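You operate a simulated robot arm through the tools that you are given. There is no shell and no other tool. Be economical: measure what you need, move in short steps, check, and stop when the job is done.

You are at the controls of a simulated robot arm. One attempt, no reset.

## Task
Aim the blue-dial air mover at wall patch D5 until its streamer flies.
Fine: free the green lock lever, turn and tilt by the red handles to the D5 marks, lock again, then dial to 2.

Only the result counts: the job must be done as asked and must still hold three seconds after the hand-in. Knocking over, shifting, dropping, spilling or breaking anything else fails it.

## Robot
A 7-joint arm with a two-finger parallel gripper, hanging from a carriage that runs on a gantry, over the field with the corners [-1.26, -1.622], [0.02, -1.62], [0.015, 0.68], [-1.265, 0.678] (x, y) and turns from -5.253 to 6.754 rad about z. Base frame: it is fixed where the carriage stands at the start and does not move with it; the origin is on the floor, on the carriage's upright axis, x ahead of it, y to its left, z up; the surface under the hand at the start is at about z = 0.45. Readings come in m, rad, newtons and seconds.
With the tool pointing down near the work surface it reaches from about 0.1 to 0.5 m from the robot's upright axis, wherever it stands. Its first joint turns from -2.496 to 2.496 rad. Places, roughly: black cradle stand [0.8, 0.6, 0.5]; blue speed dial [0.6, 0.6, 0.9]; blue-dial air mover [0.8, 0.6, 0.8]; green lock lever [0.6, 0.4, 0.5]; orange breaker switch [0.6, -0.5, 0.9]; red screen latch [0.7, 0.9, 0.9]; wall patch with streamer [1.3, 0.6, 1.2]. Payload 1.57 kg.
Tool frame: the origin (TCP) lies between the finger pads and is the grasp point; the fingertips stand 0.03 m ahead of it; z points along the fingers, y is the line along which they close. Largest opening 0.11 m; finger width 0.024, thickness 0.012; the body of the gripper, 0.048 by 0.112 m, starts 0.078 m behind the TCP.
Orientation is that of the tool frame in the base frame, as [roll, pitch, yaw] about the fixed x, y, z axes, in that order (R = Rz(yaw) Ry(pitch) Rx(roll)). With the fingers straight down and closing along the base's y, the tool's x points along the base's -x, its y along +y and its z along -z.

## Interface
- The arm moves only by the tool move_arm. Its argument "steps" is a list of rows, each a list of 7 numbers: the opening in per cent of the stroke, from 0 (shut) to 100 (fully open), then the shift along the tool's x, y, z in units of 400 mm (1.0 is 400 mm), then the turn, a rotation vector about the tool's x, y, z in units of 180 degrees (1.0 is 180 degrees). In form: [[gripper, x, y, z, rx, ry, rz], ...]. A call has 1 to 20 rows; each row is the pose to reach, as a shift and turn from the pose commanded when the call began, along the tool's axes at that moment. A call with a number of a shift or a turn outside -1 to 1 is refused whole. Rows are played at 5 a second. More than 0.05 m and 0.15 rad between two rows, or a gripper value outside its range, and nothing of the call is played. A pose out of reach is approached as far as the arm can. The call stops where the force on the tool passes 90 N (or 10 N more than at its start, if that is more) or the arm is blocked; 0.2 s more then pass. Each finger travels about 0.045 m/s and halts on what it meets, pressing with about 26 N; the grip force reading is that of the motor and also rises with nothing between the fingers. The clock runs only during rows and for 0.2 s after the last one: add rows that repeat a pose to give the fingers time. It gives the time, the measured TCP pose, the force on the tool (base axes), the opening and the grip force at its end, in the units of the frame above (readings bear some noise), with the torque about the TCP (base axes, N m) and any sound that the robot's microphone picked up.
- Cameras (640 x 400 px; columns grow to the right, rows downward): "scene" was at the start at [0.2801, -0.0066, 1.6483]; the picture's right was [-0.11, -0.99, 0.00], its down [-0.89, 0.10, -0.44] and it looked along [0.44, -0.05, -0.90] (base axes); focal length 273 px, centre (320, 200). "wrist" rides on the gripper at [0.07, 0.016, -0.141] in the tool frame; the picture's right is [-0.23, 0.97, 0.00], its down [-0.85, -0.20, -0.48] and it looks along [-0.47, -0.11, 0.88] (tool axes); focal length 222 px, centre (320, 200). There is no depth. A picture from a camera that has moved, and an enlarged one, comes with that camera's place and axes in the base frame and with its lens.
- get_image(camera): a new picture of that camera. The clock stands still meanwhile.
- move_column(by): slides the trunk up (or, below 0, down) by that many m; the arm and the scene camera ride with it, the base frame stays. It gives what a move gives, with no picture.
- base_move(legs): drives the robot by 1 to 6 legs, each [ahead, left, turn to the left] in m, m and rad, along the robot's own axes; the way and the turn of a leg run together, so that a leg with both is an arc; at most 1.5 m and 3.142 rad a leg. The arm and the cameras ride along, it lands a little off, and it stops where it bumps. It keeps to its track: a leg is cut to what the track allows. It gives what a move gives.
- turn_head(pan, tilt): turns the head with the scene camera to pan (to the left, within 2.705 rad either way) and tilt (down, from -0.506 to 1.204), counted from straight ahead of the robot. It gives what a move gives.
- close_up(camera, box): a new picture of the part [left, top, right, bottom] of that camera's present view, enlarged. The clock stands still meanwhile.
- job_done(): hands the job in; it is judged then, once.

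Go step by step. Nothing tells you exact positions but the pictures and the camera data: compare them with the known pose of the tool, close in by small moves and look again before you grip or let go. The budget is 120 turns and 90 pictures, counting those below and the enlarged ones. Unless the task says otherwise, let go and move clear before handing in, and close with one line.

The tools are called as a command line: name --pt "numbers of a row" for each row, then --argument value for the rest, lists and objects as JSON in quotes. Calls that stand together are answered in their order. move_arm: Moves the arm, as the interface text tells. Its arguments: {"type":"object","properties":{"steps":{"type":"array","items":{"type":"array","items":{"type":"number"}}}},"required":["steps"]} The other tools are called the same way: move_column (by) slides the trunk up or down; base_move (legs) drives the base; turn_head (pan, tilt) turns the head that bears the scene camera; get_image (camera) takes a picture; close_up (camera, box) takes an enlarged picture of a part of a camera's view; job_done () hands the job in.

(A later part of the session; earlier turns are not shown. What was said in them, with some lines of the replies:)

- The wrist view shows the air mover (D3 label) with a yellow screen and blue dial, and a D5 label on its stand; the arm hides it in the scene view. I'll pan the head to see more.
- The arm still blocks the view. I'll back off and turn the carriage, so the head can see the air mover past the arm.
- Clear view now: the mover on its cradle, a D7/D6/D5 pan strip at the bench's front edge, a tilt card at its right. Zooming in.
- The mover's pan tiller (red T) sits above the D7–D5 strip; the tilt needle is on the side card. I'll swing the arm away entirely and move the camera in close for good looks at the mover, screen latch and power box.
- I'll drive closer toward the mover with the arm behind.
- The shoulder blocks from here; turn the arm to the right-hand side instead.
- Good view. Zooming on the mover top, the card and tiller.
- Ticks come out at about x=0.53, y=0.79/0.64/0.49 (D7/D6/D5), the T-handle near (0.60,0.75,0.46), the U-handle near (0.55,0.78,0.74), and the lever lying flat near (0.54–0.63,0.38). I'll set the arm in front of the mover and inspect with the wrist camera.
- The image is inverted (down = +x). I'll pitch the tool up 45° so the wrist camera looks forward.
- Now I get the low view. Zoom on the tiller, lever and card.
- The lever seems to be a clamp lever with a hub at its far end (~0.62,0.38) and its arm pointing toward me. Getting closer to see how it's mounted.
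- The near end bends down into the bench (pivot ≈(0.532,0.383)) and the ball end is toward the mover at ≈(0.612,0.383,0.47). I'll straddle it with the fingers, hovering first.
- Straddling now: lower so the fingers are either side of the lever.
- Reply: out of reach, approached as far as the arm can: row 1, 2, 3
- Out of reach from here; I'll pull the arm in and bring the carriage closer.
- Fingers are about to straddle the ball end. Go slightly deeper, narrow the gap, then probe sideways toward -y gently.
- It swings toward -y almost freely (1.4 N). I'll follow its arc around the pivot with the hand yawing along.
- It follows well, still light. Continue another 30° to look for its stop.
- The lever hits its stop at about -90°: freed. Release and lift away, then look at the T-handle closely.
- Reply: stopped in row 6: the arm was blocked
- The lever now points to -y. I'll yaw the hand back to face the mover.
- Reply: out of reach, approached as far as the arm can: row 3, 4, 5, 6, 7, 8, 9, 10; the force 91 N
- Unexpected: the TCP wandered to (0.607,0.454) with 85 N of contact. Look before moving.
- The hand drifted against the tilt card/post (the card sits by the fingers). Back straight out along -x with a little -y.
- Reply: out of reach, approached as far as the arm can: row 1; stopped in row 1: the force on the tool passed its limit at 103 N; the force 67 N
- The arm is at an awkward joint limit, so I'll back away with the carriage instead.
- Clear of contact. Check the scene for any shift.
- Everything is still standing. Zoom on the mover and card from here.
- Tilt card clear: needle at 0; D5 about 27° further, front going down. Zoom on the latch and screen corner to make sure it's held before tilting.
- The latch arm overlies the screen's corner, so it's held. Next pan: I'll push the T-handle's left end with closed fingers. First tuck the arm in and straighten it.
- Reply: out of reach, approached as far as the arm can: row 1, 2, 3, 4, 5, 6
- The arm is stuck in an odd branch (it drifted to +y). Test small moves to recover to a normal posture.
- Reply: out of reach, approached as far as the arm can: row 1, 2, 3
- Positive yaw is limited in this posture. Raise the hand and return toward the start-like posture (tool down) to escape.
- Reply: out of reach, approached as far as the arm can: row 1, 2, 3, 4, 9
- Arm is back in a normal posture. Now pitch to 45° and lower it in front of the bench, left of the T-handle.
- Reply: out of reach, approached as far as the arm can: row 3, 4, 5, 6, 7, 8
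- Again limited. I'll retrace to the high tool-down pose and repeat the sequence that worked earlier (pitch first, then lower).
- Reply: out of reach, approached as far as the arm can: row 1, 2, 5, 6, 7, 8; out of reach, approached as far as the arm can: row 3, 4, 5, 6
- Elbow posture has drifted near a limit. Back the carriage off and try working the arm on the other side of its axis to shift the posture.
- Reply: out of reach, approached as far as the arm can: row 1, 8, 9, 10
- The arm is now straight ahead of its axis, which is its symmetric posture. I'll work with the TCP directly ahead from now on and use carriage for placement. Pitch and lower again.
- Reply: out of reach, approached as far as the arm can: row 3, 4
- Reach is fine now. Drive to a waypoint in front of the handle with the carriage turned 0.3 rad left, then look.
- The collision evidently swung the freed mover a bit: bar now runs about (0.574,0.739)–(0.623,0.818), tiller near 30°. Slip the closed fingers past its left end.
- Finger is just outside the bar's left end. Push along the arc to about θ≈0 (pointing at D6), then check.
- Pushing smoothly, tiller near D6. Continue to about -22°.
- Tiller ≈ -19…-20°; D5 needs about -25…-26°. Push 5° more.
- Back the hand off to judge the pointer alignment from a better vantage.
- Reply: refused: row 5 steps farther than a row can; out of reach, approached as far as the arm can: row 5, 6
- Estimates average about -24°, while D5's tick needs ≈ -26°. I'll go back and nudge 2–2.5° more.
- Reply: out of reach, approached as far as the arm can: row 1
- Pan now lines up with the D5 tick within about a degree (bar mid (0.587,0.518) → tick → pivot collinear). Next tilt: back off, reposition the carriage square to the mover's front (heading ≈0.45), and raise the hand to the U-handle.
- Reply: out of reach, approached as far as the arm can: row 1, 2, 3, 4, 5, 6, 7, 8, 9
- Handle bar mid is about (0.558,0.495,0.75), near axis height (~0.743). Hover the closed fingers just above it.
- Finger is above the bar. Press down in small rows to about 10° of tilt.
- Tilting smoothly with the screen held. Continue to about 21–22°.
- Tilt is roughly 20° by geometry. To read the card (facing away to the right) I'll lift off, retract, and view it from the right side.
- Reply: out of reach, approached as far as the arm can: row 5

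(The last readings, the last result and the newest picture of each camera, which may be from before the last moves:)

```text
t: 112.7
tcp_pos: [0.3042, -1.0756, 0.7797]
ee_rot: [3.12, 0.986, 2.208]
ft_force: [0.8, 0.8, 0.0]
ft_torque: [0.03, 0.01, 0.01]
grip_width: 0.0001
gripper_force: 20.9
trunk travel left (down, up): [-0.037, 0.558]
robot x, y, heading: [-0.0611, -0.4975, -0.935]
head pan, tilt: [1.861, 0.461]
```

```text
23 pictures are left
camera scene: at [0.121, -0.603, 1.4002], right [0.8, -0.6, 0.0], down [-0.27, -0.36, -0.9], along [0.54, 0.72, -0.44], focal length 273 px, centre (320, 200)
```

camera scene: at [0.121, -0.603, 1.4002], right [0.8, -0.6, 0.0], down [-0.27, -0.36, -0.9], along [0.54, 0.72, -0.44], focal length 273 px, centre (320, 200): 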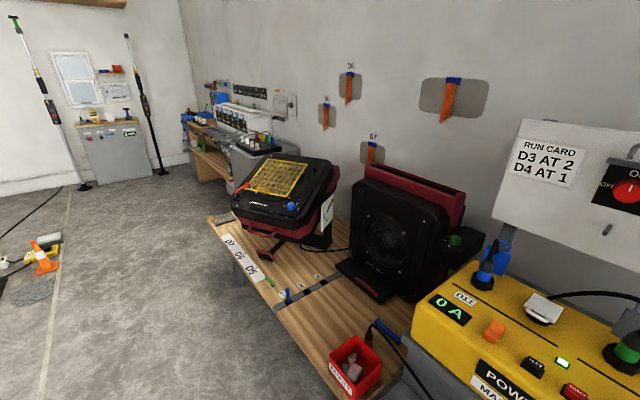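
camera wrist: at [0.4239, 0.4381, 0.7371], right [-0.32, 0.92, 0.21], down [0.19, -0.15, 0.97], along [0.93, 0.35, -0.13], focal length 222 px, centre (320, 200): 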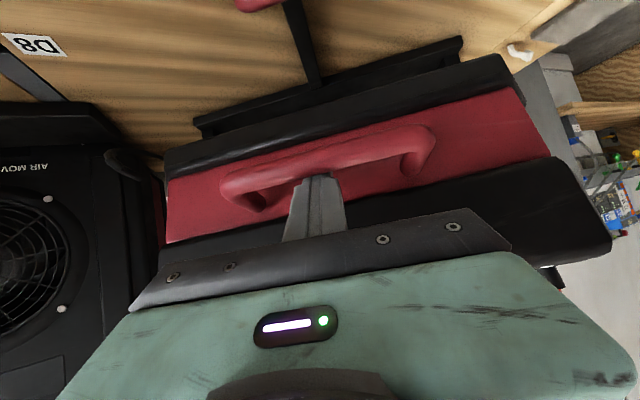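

close_up --camera "scene" --box '[300, 185, 350, 255]'

close_up --camera "scene" --box '[400, 110, 640, 400]'

```text
5.71 times, centred on (325, 220) of scene
camera zoom: at [0.121, -0.603, 1.4002], right [0.8, -0.6, 0.0], down [-0.27, -0.36, -0.9], along [0.54, 0.72, -0.44], focal length 1559 px, centre (291, 86)
```

zoom: 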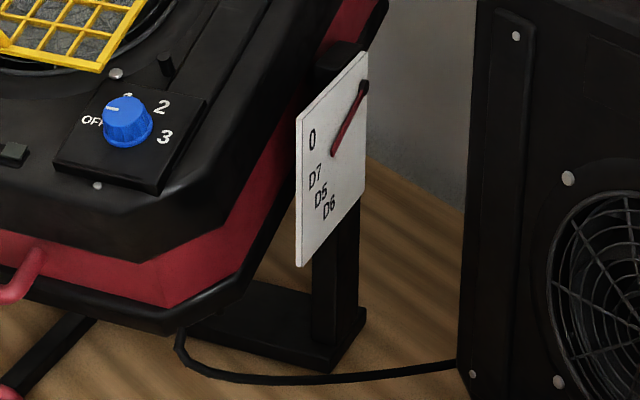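

```text
1.38 times, centred on (520, 255) of scene
camera zoom: at [0.121, -0.603, 1.4002], right [0.8, -0.6, 0.0], down [-0.27, -0.36, -0.9], along [0.54, 0.72, -0.44], focal length 376 px, centre (44, 124)
```

zoom: 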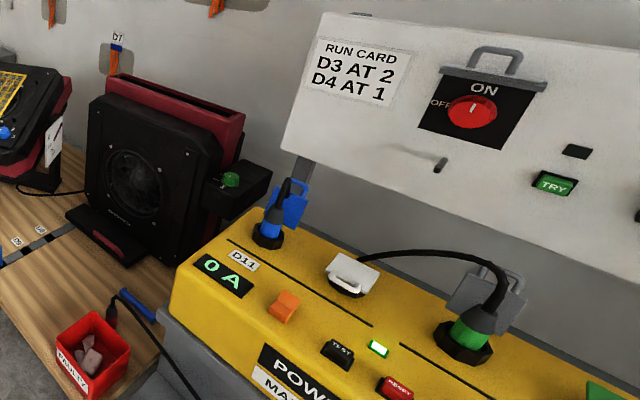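

Power is on; the needle reads about 3° short of D5. I'll return to the handle and press ~14 mm lower.

base_move --legs '[[-0.64, 0.176, 0], [0, 0, 1.385]]'

turn_head --pan 0.1 --tilt 0.7

```text
t: 119.8
tcp_pos: [0.3277, 0.38, 0.7781]
ee_rot: [3.118, 0.986, -2.7]
ft_force: [0.4, 0.3, 0.6]
ft_torque: [-0.04, 0.02, -0.04]
grip_width: 0.0004
gripper_force: 21.1
trunk travel left (down, up): [-0.037, 0.558]
robot x, y, heading: [-0.31, 0.1299, 0.438]
head pan, tilt: [1.861, 0.461]
```

```text
t: 121.6
tcp_pos: [0.3273, 0.381, 0.7778]
ee_rot: [3.118, 0.985, -2.698]
ft_force: [0.8, 0.3, -0.6]
ft_torque: [-0.02, 0.01, 0.01]
grip_width: 0.0
gripper_force: 21.2
trunk travel left (down, up): [-0.037, 0.558]
robot x, y, heading: [-0.3099, 0.1267, 0.438]
head pan, tilt: [0.099, 0.7]
```

base_move --legs '[[0.15, 0, 0]]'

```text
t: 123.0
tcp_pos: [0.4619, 0.448, 0.7803]
ee_rot: [3.119, 0.987, -2.695]
ft_force: [0.6, 0.3, 0.5]
ft_torque: [-0.01, 0.05, 0.04]
grip_width: 0.0001
gripper_force: 21.3
trunk travel left (down, up): [-0.037, 0.558]
robot x, y, heading: [-0.1706, 0.1943, 0.443]
head pan, tilt: [0.099, 0.7]
```

move_arm --pt "0 0.024 -0.002 0.116 0 0 0" --pt "0 0.0475 -0.004 0.232 0 0 0" --pt "0 0.044 -0.004 0.33 0 0 0" --pt "0 0.041 -0.004 0.427 0 0 0" --pt "0 0.06 -0.004 0.446 0 0 0" --pt "0 0.078 -0.004 0.465 0 0 0" --pt "0 0.095 -0.004 0.482 0 0 0"

get_image --camera "wrist"

```text
t: 124.5
tcp_pos: [0.5882, 0.513, 0.6412]
ee_rot: [3.12, 0.988, -2.693]
ft_force: [7.0, 5.9, -1.2]
ft_torque: [0.13, -0.12, 0.06]
grip_width: 0.0
gripper_force: 21.1
trunk travel left (down, up): [-0.037, 0.558]
robot x, y, heading: [-0.1736, 0.192, 0.444]
head pan, tilt: [0.099, 0.7]
```

```text
20 pictures are left
camera wrist: at [0.4401, 0.4562, 0.661], right [-0.32, 0.92, 0.2], down [0.16, -0.16, 0.97], along [0.93, 0.35, -0.1], focal length 222 px, centre (320, 200)
```

wrist: 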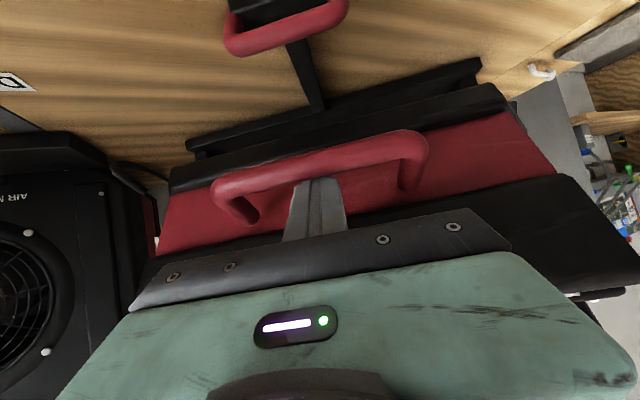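

Pressed. Retreat and re-read the card from the right side.

move_arm --pt "0 -0.045 0 -0.02 0 0 0" --pt "0 -0.06 0 -0.12 0 0 0" --pt "0 -0.06 0 -0.24 0 0 0" --pt "0 -0.05 0 -0.35 0 0 0" --pt "0 -0.04 0 -0.44 0 0 0"

base_move --legs '[[-0.15, 0, 0], [0, 0, -1.36], [0.64, -0.176, 0]]'

turn_head --pan 1.86 --tilt 0.46

close_up --camera "scene" --box '[200, 140, 360, 300]'

```text
t: 125.8
tcp_pos: [0.4612, 0.4489, 0.7488]
ee_rot: [3.118, 0.984, -2.694]
ft_force: [-0.5, -0.1, -0.4]
ft_torque: [0.0, 0.02, 0.01]
grip_width: 0.0
gripper_force: 21.2
trunk travel left (down, up): [-0.037, 0.558]
robot x, y, heading: [-0.1772, 0.1975, 0.443]
head pan, tilt: [0.099, 0.7]
```

```text
t: 133.8
tcp_pos: [0.3009, -1.0575, 0.7487]
ee_rot: [3.119, 0.986, 2.216]
ft_force: [0.5, 0.6, 0.5]
ft_torque: [0.02, 0.0, -0.02]
grip_width: 0.0001
gripper_force: 21.9
trunk travel left (down, up): [-0.037, 0.558]
robot x, y, heading: [-0.0728, -0.4855, -0.926]
head pan, tilt: [0.099, 0.7]
```

```text
t: 135.5
tcp_pos: [0.3009, -1.0573, 0.7494]
ee_rot: [3.119, 0.986, 2.217]
ft_force: [0.8, 0.8, 0.4]
ft_torque: [-0.01, 0.01, -0.04]
grip_width: 0.0
gripper_force: 20.5
trunk travel left (down, up): [-0.037, 0.558]
robot x, y, heading: [-0.0703, -0.4794, -0.92]
head pan, tilt: [1.861, 0.461]
```

```text
2.50 times, centred on (280, 220) of scene
camera zoom: at [0.1125, -0.5854, 1.4002], right [0.8, -0.59, 0.0], down [-0.26, -0.36, -0.9], along [0.53, 0.72, -0.44], focal length 682 px, centre (420, 150)
```

zoom: 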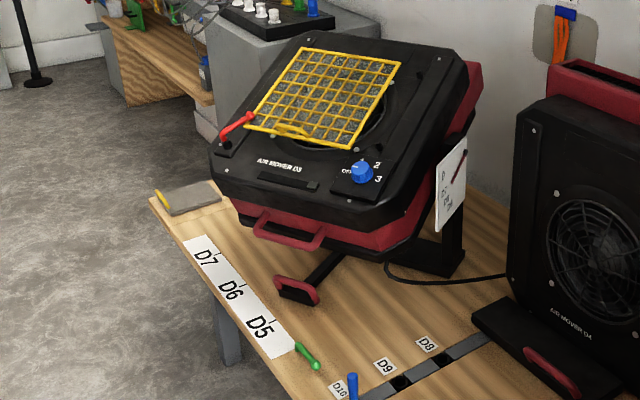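

close_up --camera "scene" --box '[300, 185, 350, 245]'

close_up --camera "scene" --box '[210, 225, 330, 295]'

```text
6.67 times, centred on (325, 215) of scene
camera zoom: at [0.1125, -0.5854, 1.4002], right [0.8, -0.59, 0.0], down [-0.26, -0.36, -0.9], along [0.53, 0.72, -0.44], focal length 1819 px, centre (287, 100)
```

zoom: 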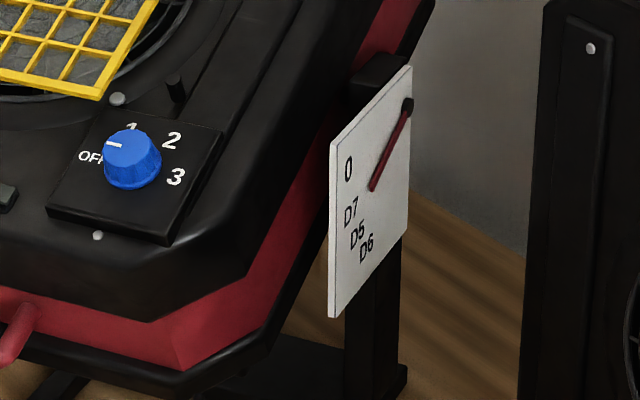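

```text
5.33 times, centred on (270, 260) of scene
camera zoom: at [0.1125, -0.5854, 1.4002], right [0.8, -0.59, 0.0], down [-0.26, -0.36, -0.9], along [0.53, 0.72, -0.44], focal length 1455 px, centre (587, -120)
```

zoom: 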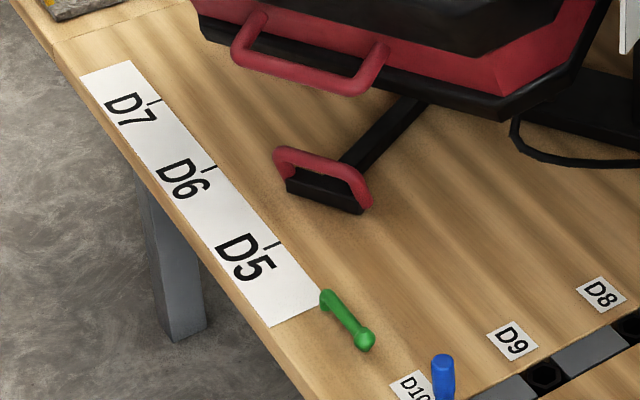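

Pan looks right on D5. The needle is still ~2.5° short, so one more press, ~15 mm lower.

base_move --legs '[[-0.64, 0.176, 0], [0, 0, 1.36], [0.15, 0, 0]]'

```text
t: 143.6
tcp_pos: [0.4367, 0.4633, 0.75]
ee_rot: [3.119, 0.989, -2.692]
ft_force: [-0.1, 0.1, 0.8]
ft_torque: [0.02, 0.0, -0.01]
grip_width: 0.0
gripper_force: 21.4
trunk travel left (down, up): [-0.037, 0.558]
robot x, y, heading: [-0.1965, 0.2065, 0.448]
head pan, tilt: [1.861, 0.461]
```

move_arm --pt "0 -0.006 -0.014 0.11 0 0 0" --pt "0 -0.013 -0.027 0.22 0 0 0" --pt "0 -0.02 -0.041 0.33 0 0 0" --pt "0 -0.026 -0.054 0.4385 0 0 0" --pt "0 -0.006 -0.053 0.464 0 0 0" --pt "0 0.013 -0.052 0.489 0 0 0" --pt "0 0.032 -0.052 0.514 0 0 0" --pt "0 0.032 -0.052 0.514 0 0 0"

get_image --camera "wrist"

```text
t: 145.4
tcp_pos: [0.5926, 0.5214, 0.6255]
ee_rot: [3.119, 0.988, -2.692]
ft_force: [2.7, 1.3, 2.0]
ft_torque: [0.07, -0.12, -0.03]
grip_width: 0.0001
gripper_force: 21.8
trunk travel left (down, up): [-0.037, 0.558]
robot x, y, heading: [-0.1998, 0.2077, 0.449]
head pan, tilt: [1.861, 0.461]
```

```text
16 pictures are left
camera wrist: at [0.4455, 0.4648, 0.6445], right [-0.33, 0.92, 0.2], down [0.16, -0.16, 0.97], along [0.93, 0.35, -0.1], focal length 222 px, centre (320, 200)
```

wrist: 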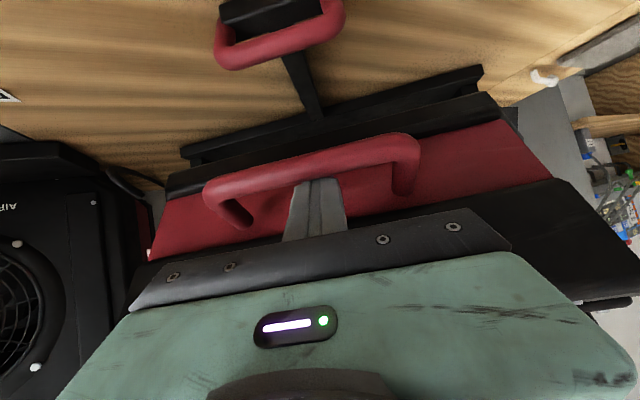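

move_arm --pt "0 -0.045 0 -0.02 0 0 0" --pt "0 -0.06 0 -0.12 0 0 0" --pt "0 -0.06 0 -0.24 0 0 0" --pt "0 -0.05 0 -0.35 0 0 0" --pt "0 -0.04 0 -0.44 0 0 0"

base_move --legs '[[-0.12, 0, 0], [0, 0, -1.37], [0.64, -0.14, 0]]'

close_up --camera "scene" --box '[290, 180, 360, 260]'

```text
t: 146.6
tcp_pos: [0.4681, 0.4572, 0.7351]
ee_rot: [3.121, 0.987, -2.692]
ft_force: [-0.3, 0.2, -0.4]
ft_torque: [0.01, -0.02, -0.04]
grip_width: 0.0
gripper_force: 21.1
trunk travel left (down, up): [-0.037, 0.558]
robot x, y, heading: [-0.1993, 0.2087, 0.449]
head pan, tilt: [1.861, 0.461]
```

```text
t: 154.5
tcp_pos: [0.323, -1.0563, 0.7354]
ee_rot: [3.121, 0.987, 2.196]
ft_force: [0.3, 0.2, 0.2]
ft_torque: [0.03, 0.02, -0.02]
grip_width: 0.0
gripper_force: 20.9
trunk travel left (down, up): [-0.037, 0.558]
robot x, y, heading: [-0.038, -0.4441, -0.949]
head pan, tilt: [1.861, 0.461]
```

```text
5.00 times, centred on (325, 220) of scene
camera zoom: at [0.1438, -0.5472, 1.4003], right [0.79, -0.61, 0.0], down [-0.27, -0.35, -0.9], along [0.55, 0.71, -0.44], focal length 1364 px, centre (295, 100)
```

zoom: 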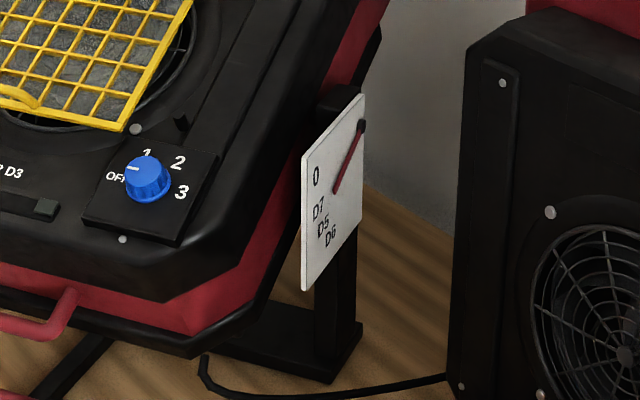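

Readings at this zoom are too coarse. Take a tighter zoom on the card.

close_up --camera "scene" --box '[312, 197, 348, 241]'

```text
9.09 times, centred on (330, 219) of scene
camera zoom: at [0.1438, -0.5472, 1.4003], right [0.79, -0.61, 0.0], down [-0.27, -0.35, -0.9], along [0.55, 0.71, -0.44], focal length 2480 px, centre (229, 27)
```

zoom: 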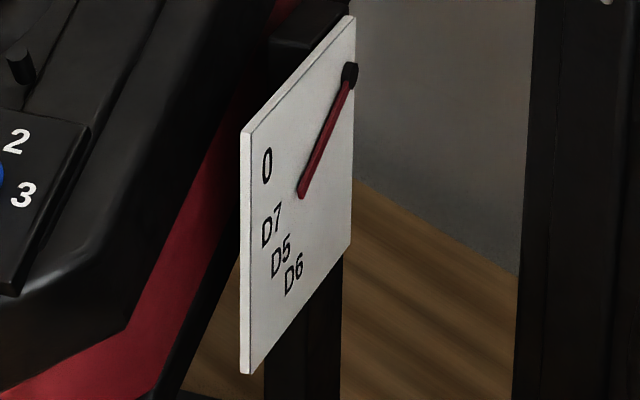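

Careful card geometry gives D5 ≈ 32° and the needle ≈ 30°, so about 2–2.5° more. Return and press ~11 mm lower.

base_move --legs '[[-0.64, 0.14, 0], [0, 0, 1.4], [0.12, 0, 0]]'

```text
t: 162.3
tcp_pos: [0.4867, 0.4349, 0.7358]
ee_rot: [3.118, 0.988, -2.713]
ft_force: [0.3, 0.4, 0.1]
ft_torque: [0.04, 0.01, 0.0]
grip_width: 0.0
gripper_force: 21.1
trunk travel left (down, up): [-0.037, 0.558]
robot x, y, heading: [-0.1862, 0.2003, 0.428]
head pan, tilt: [1.861, 0.461]
```

move_arm --pt "0 -0.002 0.03 0.1 0 0 0" --pt "0 -0.004 0.06 0.2 0 0 0" --pt "0 -0.005 0.087 0.29 0 0 0" --pt "0 -0.006 0.087 0.377 0 0 0" --pt "0 0.017 0.087 0.404 0 0 0" --pt "0 0.04 0.087 0.43 0 0 0" --pt "0 0.064 0.087 0.4575 0 0 0" --pt "0 0.064 0.087 0.4575 0 0 0"

move_arm --pt "0 -0.045 0 -0.02 0 0 0" --pt "0 -0.06 0 -0.12 0 0 0" --pt "0 -0.06 0 -0.24 0 0 0" --pt "0 -0.05 0 -0.35 0 0 0" --pt "0 -0.04 0 -0.44 0 0 0"

base_move --legs '[[-0.12, 0, 0], [0, 0, -1.37], [0.64, -0.14, 0]]'

close_up --camera "scene" --box '[308, 193, 352, 248]'

```text
t: 164.1
tcp_pos: [0.5967, 0.5253, 0.6137]
ee_rot: [3.119, 0.986, -2.712]
ft_force: [-0.4, -0.2, -0.1]
ft_torque: [0.01, -0.01, -0.02]
grip_width: 0.0
gripper_force: 21.2
trunk travel left (down, up): [-0.037, 0.558]
robot x, y, heading: [-0.187, 0.1967, 0.43]
head pan, tilt: [1.861, 0.461]
```

```text
t: 165.3
tcp_pos: [0.4702, 0.4653, 0.7204]
ee_rot: [3.116, 0.985, -2.713]
ft_force: [0.1, 0.2, 0.3]
ft_torque: [0.01, -0.01, -0.01]
grip_width: 0.0
gripper_force: 21.9
trunk travel left (down, up): [-0.037, 0.558]
robot x, y, heading: [-0.1858, 0.2004, 0.428]
head pan, tilt: [1.861, 0.461]
```

```text
t: 173.1
tcp_pos: [0.3828, -1.0255, 0.721]
ee_rot: [3.118, 0.988, 2.225]
ft_force: [-0.1, 0.2, 0.3]
ft_torque: [0.0, 0.01, 0.01]
grip_width: 0.0
gripper_force: 21.1
trunk travel left (down, up): [-0.037, 0.558]
robot x, y, heading: [-0.0249, -0.4404, -0.921]
head pan, tilt: [1.861, 0.461]
```

```text
7.27 times, centred on (330, 220) of scene
camera zoom: at [0.1614, -0.543, 1.4003], right [0.81, -0.59, 0.0], down [-0.26, -0.36, -0.9], along [0.53, 0.72, -0.44], focal length 1984 px, centre (247, 51)
```

zoom: 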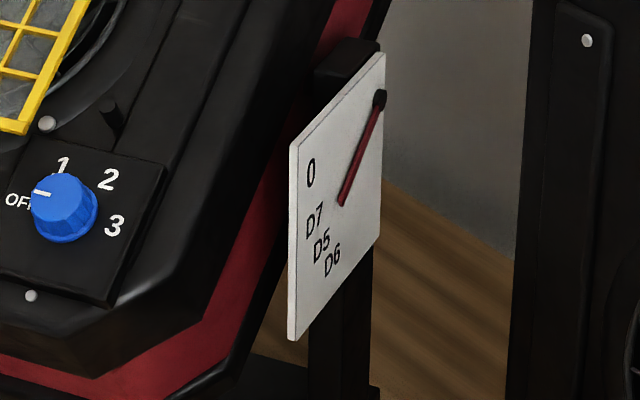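

The needle moved more this time, possibly to or past D5; the grazing view is ambiguous. I'll view the card less obliquely from further right.

base_move --legs '[[0.398, -0.303, 0]]'

turn_head --pan 2.02 --tilt 0.38

get_image --camera "scene"

```text
t: 176.0
tcp_pos: [0.385, -1.531, 0.7208]
ee_rot: [3.119, 0.988, 2.229]
ft_force: [-0.2, -0.3, -0.7]
ft_torque: [0.04, 0.01, -0.01]
grip_width: 0.0
gripper_force: 21.5
trunk travel left (down, up): [-0.037, 0.558]
robot x, y, heading: [-0.0267, -0.9501, -0.916]
head pan, tilt: [1.861, 0.461]
```

```text
t: 176.8
tcp_pos: [0.3853, -1.5306, 0.7203]
ee_rot: [3.118, 0.988, 2.231]
ft_force: [1.1, 0.1, -0.7]
ft_torque: [0.0, 0.03, 0.0]
grip_width: 0.0001
gripper_force: 21.7
trunk travel left (down, up): [-0.037, 0.558]
robot x, y, heading: [-0.0256, -0.95, -0.905]
head pan, tilt: [2.019, 0.38]
```

```text
12 pictures are left
camera scene: at [0.1492, -1.0404, 1.4076], right [0.89, -0.45, 0.0], down [-0.17, -0.33, -0.93], along [0.42, 0.83, -0.37], focal length 273 px, centre (320, 200)
```

scene: 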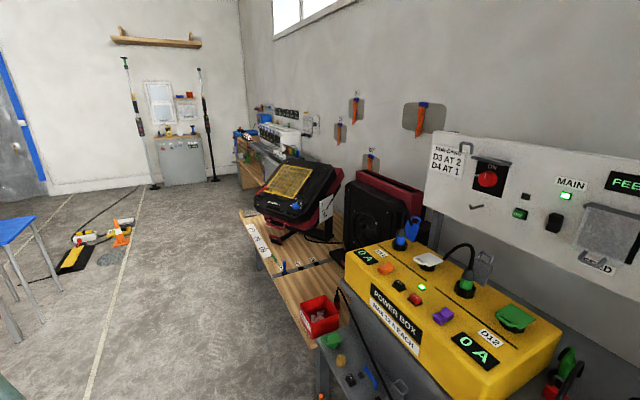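

close_up --camera "scene" --box '[308, 190, 348, 230]'

```text
10.00 times, centred on (328, 210) of scene
camera zoom: at [0.1492, -1.0404, 1.4076], right [0.89, -0.45, 0.0], down [-0.17, -0.33, -0.93], along [0.42, 0.83, -0.37], focal length 2728 px, centre (240, 100)
```

zoom: 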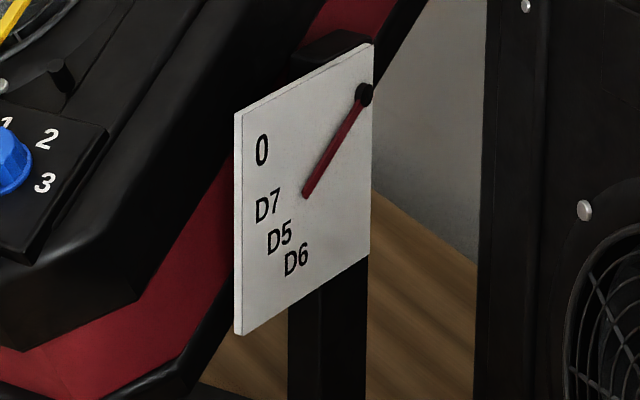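

From this clearer angle the needle points right at D5. Now the lock: tuck the hand to 45° and drive in front of the lever.

move_arm --pt "0 0.1 0.0225 -0.016 0 0.016 0" --pt "0 0.2 0.045 -0.032 0 0.032 0" --pt "0 0.3 0.0675 -0.048 0 0.048 0" --pt "0 0.4 0.09 -0.065 0 0.0646 0"

base_move --legs '[[-1.165, 0.598, 0], [0, 0, 0.905]]'

```text
t: 177.8
tcp_pos: [0.3453, -1.4192, 0.6016]
ee_rot: [3.122, 0.785, 2.237]
ft_force: [-0.5, -0.2, -0.6]
ft_torque: [-0.06, -0.03, -0.01]
grip_width: 0.0
gripper_force: 22.0
trunk travel left (down, up): [-0.037, 0.558]
robot x, y, heading: [-0.0244, -0.9487, -0.912]
head pan, tilt: [2.019, 0.38]
```

```text
t: 186.6
tcp_pos: [0.3582, 0.3332, 0.6019]
ee_rot: [3.124, 0.783, -3.113]
ft_force: [-0.1, -1.2, 0.6]
ft_torque: [0.01, 0.01, -0.01]
grip_width: 0.0
gripper_force: 21.6
trunk travel left (down, up): [-0.037, 0.558]
robot x, y, heading: [-0.2386, 0.3147, 0.026]
head pan, tilt: [2.019, 0.38]
```

base_move --legs '[[0.12, -0.018, -0.026]]'

get_image --camera "wrist"

```text
t: 187.8
tcp_pos: [0.4779, 0.2979, 0.6024]
ee_rot: [3.124, 0.785, -3.141]
ft_force: [0.5, 0.1, 0.7]
ft_torque: [0.0, 0.04, 0.01]
grip_width: 0.0
gripper_force: 21.4
trunk travel left (down, up): [-0.037, 0.558]
robot x, y, heading: [-0.1199, 0.2956, -0.006]
head pan, tilt: [2.019, 0.38]
```

```text
10 pictures are left
camera wrist: at [0.3284, 0.3118, 0.6534], right [0.15, 0.97, 0.17], down [0.27, -0.21, 0.94], along [0.95, -0.09, -0.29], focal length 222 px, centre (320, 200)
```

wrist: 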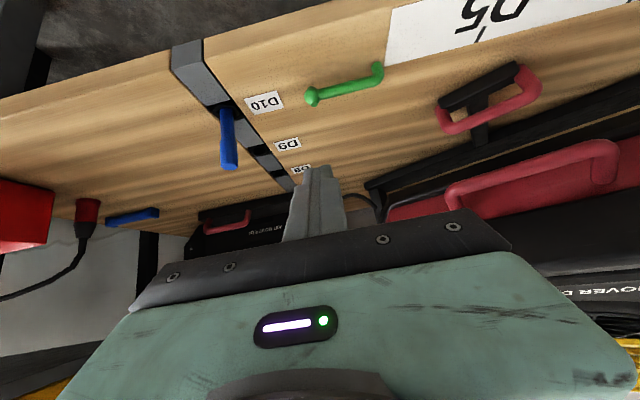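

Lever confirmed: ball (0.532,0.305), pivot (0.530,0.380). Lower the closed fingers on its -x side.

move_arm --pt "0 0.05 0.05 0.03 0 0 0" --pt "0 0.13 0.05 0.105 0 0 0" --pt "0 0.2157 0.05 0.187 0 0 0"

```text
t: 188.6
tcp_pos: [0.4717, 0.3244, 0.4858]
ee_rot: [3.124, 0.784, -3.14]
ft_force: [0.2, 0.4, -0.4]
ft_torque: [-0.02, 0.0, 0.0]
grip_width: 0.0
gripper_force: 21.3
trunk travel left (down, up): [-0.037, 0.558]
robot x, y, heading: [-0.1181, 0.2986, -0.006]
head pan, tilt: [2.019, 0.38]
```

move_arm --pt "0 -0.0318 -0.015 0.0318 0 0 0" --pt "0 -0.0636 -0.025 0.0636 0 0 0" --pt "0 -0.0954 -0.02 0.0954 0 0 0" --pt "0 -0.1255 -0.005 0.1255 0 0 0"

get_image --camera "wrist"

```text
t: 189.6
tcp_pos: [0.5402, 0.3206, 0.4877]
ee_rot: [3.123, 0.785, -3.139]
ft_force: [0.4, -0.3, 0.2]
ft_torque: [0.02, -0.01, 0.0]
grip_width: 0.0
gripper_force: 20.9
trunk travel left (down, up): [-0.037, 0.558]
robot x, y, heading: [-0.1235, 0.294, -0.006]
head pan, tilt: [2.019, 0.38]
```

```text
9 pictures are left
camera wrist: at [0.3902, 0.334, 0.5386], right [0.15, 0.97, 0.17], down [0.27, -0.21, 0.94], along [0.95, -0.09, -0.29], focal length 222 px, centre (320, 200)
```

wrist: 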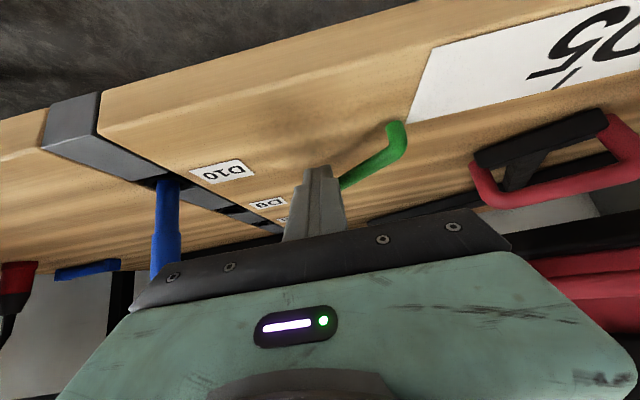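

Lever is swinging. Continue to +x and press lightly into the stop.

move_arm --pt "0 -0.0265 0.0275 0.0265 0 0 0" --pt "0 -0.046 0.0625 0.046 0 0 0" --pt "0 -0.0583 0.095 0.0583 0 0 0" --pt "0 -0.062 0.115 0.062 0 0 0" --pt "0 -0.062 0.13 0.062 0 0 0"

get_image --camera "wrist"

```text
t: 190.8
tcp_pos: [0.5726, 0.3639, 0.4869]
ee_rot: [3.135, 0.785, -3.135]
ft_force: [-5.8, -16.7, 4.0]
ft_torque: [-0.21, 0.04, -0.18]
grip_width: 0.0
gripper_force: 21.3
trunk travel left (down, up): [-0.037, 0.558]
robot x, y, heading: [-0.1259, 0.2963, -0.006]
head pan, tilt: [2.019, 0.38]
```

```text
8 pictures are left
camera wrist: at [0.4221, 0.378, 0.5377], right [0.15, 0.97, 0.17], down [0.27, -0.2, 0.94], along [0.95, -0.1, -0.29], focal length 222 px, centre (320, 200)
```

wrist: 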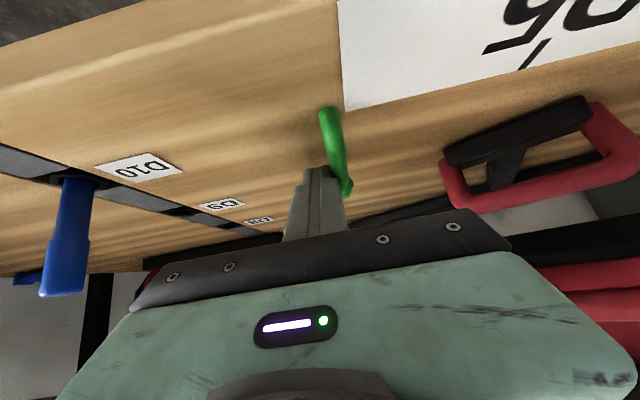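

Lever is hard against its lock stop (17 N). Release, retreat up and back, then prepare for the dial at about (0.716,0.41,0.75).

move_arm --pt "0 0 -0.04 0 0 0 0" --pt "0 0 -0.07 -0.06 0 0 0" --pt "0 0 -0.08 -0.17 0 0 0" --pt "0 0 -0.08 -0.28 0 0 0"

base_move --legs '[[-0.22, -0.15, 0], [0, 0, 0.46]]'

```text
t: 191.8
tcp_pos: [0.495, 0.338, 0.569]
ee_rot: [3.124, 0.781, -3.14]
ft_force: [-0.3, 0.6, -0.7]
ft_torque: [0.02, 0.0, 0.0]
grip_width: 0.0
gripper_force: 21.4
trunk travel left (down, up): [-0.037, 0.558]
robot x, y, heading: [-0.1209, 0.2978, -0.007]
head pan, tilt: [2.019, 0.38]
```

```text
t: 195.1
tcp_pos: [0.1878, 0.4559, 0.5698]
ee_rot: [3.126, 0.785, -2.68]
ft_force: [-0.3, -0.2, 0.3]
ft_torque: [-0.03, -0.01, -0.02]
grip_width: 0.0003
gripper_force: 21.6
trunk travel left (down, up): [-0.037, 0.558]
robot x, y, heading: [-0.3501, 0.1465, 0.455]
head pan, tilt: [2.019, 0.38]
```

move_arm --pt "70 -0.0864 -0.011 -0.055 0 0.008 0" --pt "70 -0.173 -0.022 -0.11 0 0.016 0" --pt "70 -0.259 -0.033 -0.165 0 0.024 0" --pt "70 -0.3456 -0.044 -0.22 0 0.032 0" --pt "70 -0.432 -0.056 -0.275 0 0.04 0" --pt "70 -0.518 -0.067 -0.33 0 0.048 0" --pt "70 -0.605 -0.078 -0.385 0 0.056 0" --pt "70 -0.691 -0.089 -0.44 0 0.064 0" --pt "70 -0.7775 -0.1 -0.495 0 0.0716 0"

turn_head --pan 0.2 --tilt 0.6

```text
t: 197.1
tcp_pos: [0.2726, 0.4601, 0.8987]
ee_rot: [-3.138, 0.58, -2.676]
ft_force: [0.0, 0.0, 0.6]
ft_torque: [-0.04, 0.03, 0.0]
grip_width: 0.0768
gripper_force: 0.1
out of reach, approached as far as the arm can: row 9
trunk travel left (down, up): [-0.037, 0.558]
robot x, y, heading: [-0.3504, 0.1435, 0.455]
head pan, tilt: [2.019, 0.38]
```

```text
t: 198.9
tcp_pos: [0.2739, 0.4598, 0.8983]
ee_rot: [3.141, 0.579, -2.675]
ft_force: [0.3, 0.2, 0.2]
ft_torque: [0.0, -0.01, 0.02]
grip_width: 0.077
gripper_force: 0.0
trunk travel left (down, up): [-0.037, 0.558]
robot x, y, heading: [-0.3483, 0.1445, 0.45]
head pan, tilt: [0.201, 0.6]
```

base_move --legs '[[0.287, -0.233, 0]]'

get_image --camera "wrist"

```text
t: 201.2
tcp_pos: [0.6302, 0.3817, 0.8979]
ee_rot: [3.141, 0.582, -2.663]
ft_force: [0.3, -0.1, 0.2]
ft_torque: [0.02, 0.01, -0.03]
grip_width: 0.0772
gripper_force: 0.1
trunk travel left (down, up): [-0.037, 0.558]
robot x, y, heading: [0.011, 0.0606, 0.469]
head pan, tilt: [0.201, 0.6]
```

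```text
7 pictures are left
camera wrist: at [0.5018, 0.3338, 0.9778], right [-0.28, 0.95, 0.12], down [0.49, 0.03, 0.87], along [0.82, 0.3, -0.48], focal length 222 px, centre (320, 200)
```

wrist: 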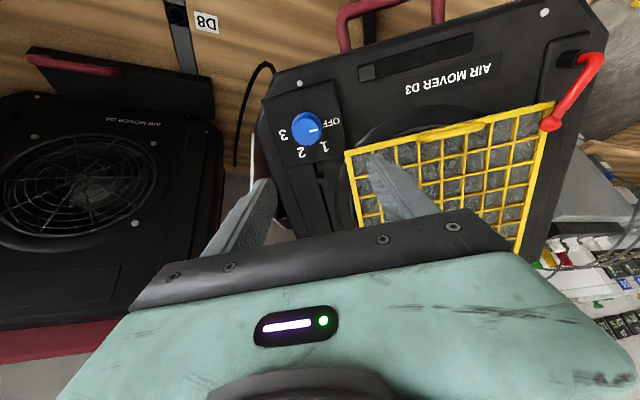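

Dial is in clear view at ≈(0.707,0.403,0.748), tool axis matches the tilted face. Align above it and pre-rotate the hand -60°.

move_arm --pt "52 0.01 -0.01 0.02 0 0 -0.0417" --pt "52 0.02 -0.02 0.05 0 0 -0.083" --pt "52 0.03 -0.03 0.08 0 0 -0.125" --pt "52 0.043 -0.041 0.11 0 0 -0.1667" --pt "52 0.043 -0.041 0.14 0 0 -0.208" --pt "52 0.043 -0.041 0.17 0 0 -0.25" --pt "52 0.043 -0.041 0.19 0 0 -0.292" --pt "52 0.043 -0.041 0.2 0 0 -0.333"

get_image --camera "wrist"

```text
t: 203.0
tcp_pos: [0.6641, 0.3814, 0.8213]
ee_rot: [-2.626, 0.277, -1.543]
ft_force: [0.6, 0.9, -0.7]
ft_torque: [0.0, 0.01, -0.02]
grip_width: 0.0577
gripper_force: 0.1
trunk travel left (down, up): [-0.037, 0.558]
robot x, y, heading: [0.0122, 0.0584, 0.465]
head pan, tilt: [0.201, 0.6]
```

```text
6 pictures are left
camera wrist: at [0.5822, 0.2794, 0.9124], right [-0.86, 0.33, -0.4], down [-0.08, 0.68, 0.73], along [0.51, 0.66, -0.56], focal length 222 px, centre (320, 200)
```

wrist: 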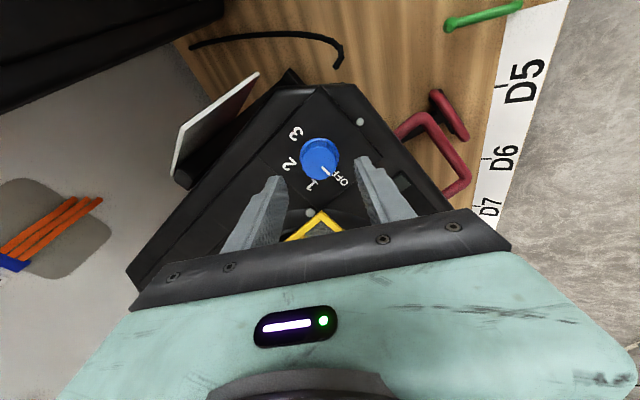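

Perfectly centred over the knob (≈79 mm ahead). Descend 60 mm and close gently.

move_arm --pt "52 0 0 0.05 0 0 0" --pt "52 0 0 0.1 0 0 0" --pt "52 0 0 0.15 0 0 0" --pt "30 0 0 0.15 0 0 0" --pt "10 0 0 0.15 0 0 0" --pt "5 0 0 0.15 0 0 0" --pt "5 0 0 0.15 0 0 0"

get_image --camera "wrist"

```text
t: 204.6
tcp_pos: [0.6937, 0.3995, 0.7739]
ee_rot: [-2.625, 0.278, -1.545]
ft_force: [6.6, -0.9, 1.0]
ft_torque: [0.11, 0.32, 0.11]
grip_width: 0.0377
gripper_force: 38.2
trunk travel left (down, up): [-0.037, 0.558]
robot x, y, heading: [0.0105, 0.0588, 0.465]
head pan, tilt: [0.201, 0.6]
```

```text
5 pictures are left
camera wrist: at [0.6119, 0.2985, 0.8645], right [-0.86, 0.33, -0.4], down [-0.08, 0.68, 0.73], along [0.51, 0.66, -0.55], focal length 222 px, centre (320, 200)
```

wrist: 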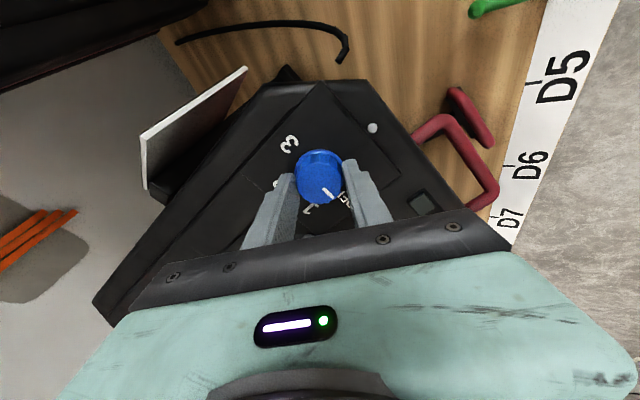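

Knob gripped. Clockwise (+z) takes it OFF→1→2; turn 120°.

move_arm --pt "5 0 0 0 0 0 0.0417" --pt "5 0 0 0 0 0 0.0833" --pt "5 0 0 0 0 0 0.125" --pt "5 0 0 0 0 0 0.1667" --pt "5 0 0 0 0 0 0.2083" --pt "5 0 0 0 0 0 0.25" --pt "5 0 0 0 0 0 0.2917" --pt "5 0 0 0 0 0 0.3333" --pt "5 0 0 0 0 0 0.375" --pt "5 0 0 0 0 0 0.4167" --pt "5 0 0 0 0 0 0.4583" --pt "5 0 0 0 0 0 0.5" --pt "5 0 0 0 0 0 0.5417" --pt "5 0 0 0 0 0 0.5833" --pt "5 0 0 0 0 0 0.625" --pt "5 0 0 0 0 0 0.6667"

get_image --camera "wrist"

```text
t: 208.0
tcp_pos: [0.6949, 0.3971, 0.7721]
ee_rot: [2.622, 0.276, 2.493]
ft_force: [-5.4, 1.8, 17.0]
ft_torque: [-0.36, -0.5, -0.37]
grip_width: 0.0374
gripper_force: 43.5
trunk travel left (down, up): [-0.037, 0.558]
robot x, y, heading: [0.0117, 0.064, 0.46]
head pan, tilt: [0.201, 0.6]
```

```text
4 pictures are left
camera wrist: at [0.5785, 0.4147, 0.8791], right [0.58, 0.62, 0.53], down [0.34, -0.77, 0.54], along [0.74, -0.13, -0.66], focal length 222 px, centre (320, 200)
```

wrist: 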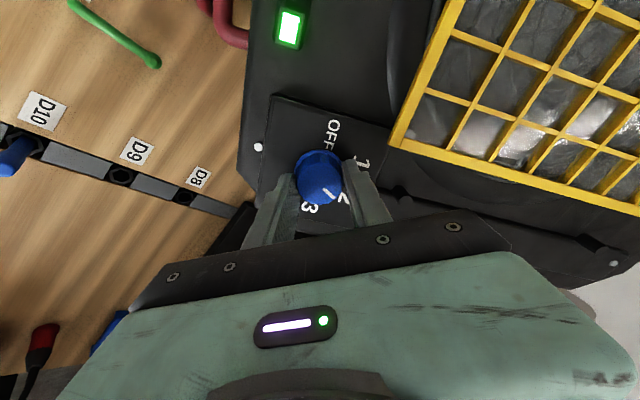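

The run light is on and the pointer is at 2. Open and back straight out.

move_arm --pt "30 0 0 0 0 0 0" --pt "52 0 0 0 0 0 0" --pt "55 0 0 0 0 0 0" --pt "55 0 0 -0.1 0 0 0" --pt "55 0 0 -0.2 0 0 0" --pt "55 0 0 -0.3 0 0 0" --pt "55 0 0 -0.4 0 0 0"

base_move --legs '[[-0.35, 0, 0]]'

turn_head --pan 0.35 --tilt 0.4

get_image --camera "scene"

```text
t: 209.6
tcp_pos: [0.6142, 0.3579, 0.8971]
ee_rot: [2.623, 0.284, 2.493]
ft_force: [-0.2, 0.5, -0.2]
ft_torque: [0.0, -0.03, -0.02]
grip_width: 0.0606
gripper_force: 0.0
out of reach, approached as far as the arm can: row 7
trunk travel left (down, up): [-0.037, 0.558]
robot x, y, heading: [0.0134, 0.0572, 0.464]
head pan, tilt: [0.201, 0.6]
```

```text
t: 211.9
tcp_pos: [0.302, 0.206, 0.8976]
ee_rot: [2.622, 0.284, 2.501]
ft_force: [-0.2, 0.2, -0.2]
ft_torque: [0.01, -0.01, 0.03]
grip_width: 0.0605
gripper_force: 0.0
trunk travel left (down, up): [-0.037, 0.558]
robot x, y, heading: [-0.2983, -0.0973, 0.472]
head pan, tilt: [0.201, 0.6]
```

```text
t: 212.6
tcp_pos: [0.302, 0.2058, 0.8982]
ee_rot: [2.622, 0.285, 2.503]
ft_force: [-1.1, -0.1, 0.0]
ft_torque: [-0.01, 0.02, 0.03]
grip_width: 0.0607
gripper_force: 0.0
trunk travel left (down, up): [-0.037, 0.558]
robot x, y, heading: [-0.3014, -0.0997, 0.472]
head pan, tilt: [0.351, 0.4]
```

```text
3 pictures are left
camera scene: at [-0.042, 0.0707, 1.4058], right [0.73, -0.68, 0.0], down [-0.26, -0.29, -0.92], along [0.63, 0.68, -0.39], focal length 273 px, centre (320, 200)
```

scene: 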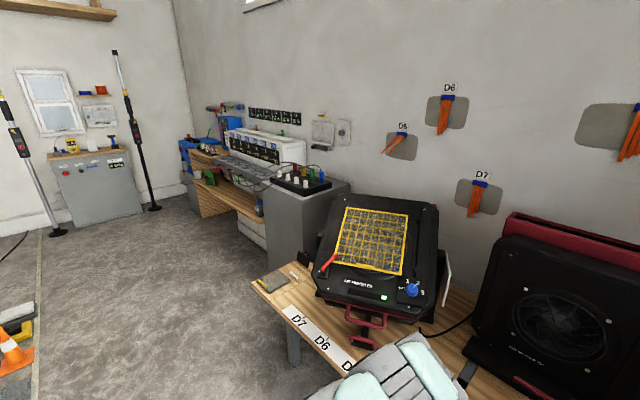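

The D5 streamer is lifting sideways while D6 and D7 hang. Verify streamer and dial once more.

close_up --camera "scene" --box '[375, 265, 445, 320]'

close_up --camera "scene" --box '[360, 80, 500, 220]'

```text
7.27 times, centred on (410, 292) of scene
camera zoom: at [-0.042, 0.0707, 1.4058], right [0.73, -0.68, 0.0], down [-0.26, -0.29, -0.92], along [0.63, 0.68, -0.39], focal length 1984 px, centre (-334, -473)
```

zoom: 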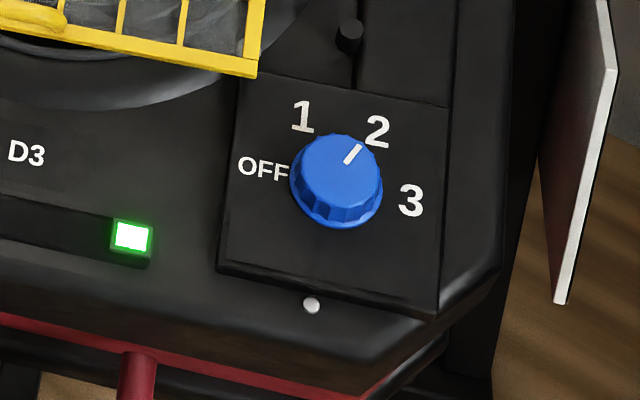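

```text
2.86 times, centred on (430, 150) of scene
camera zoom: at [-0.042, 0.0707, 1.4058], right [0.73, -0.68, 0.0], down [-0.26, -0.29, -0.92], along [0.63, 0.68, -0.39], focal length 779 px, centre (6, 343)
```

zoom: 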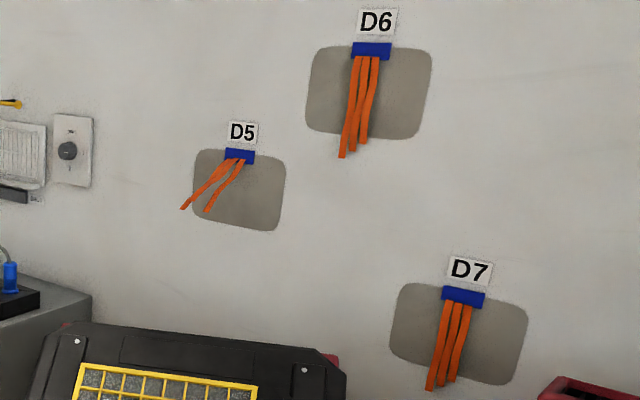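

The dial points at 2, the run light is green and the D5 streamer is flying. The lever is back at its stop and the hand is clear, so I'm handing in.

job_done

```text
The job is handed in.
```

The blue-dial air mover is aimed at D5 and locked, the dial is at 2, and the D5 streamer was flying when I handed in; the hand also bumped the mover's tilt card early on (about 100 N), but I saw nothing knocked over or out of place.
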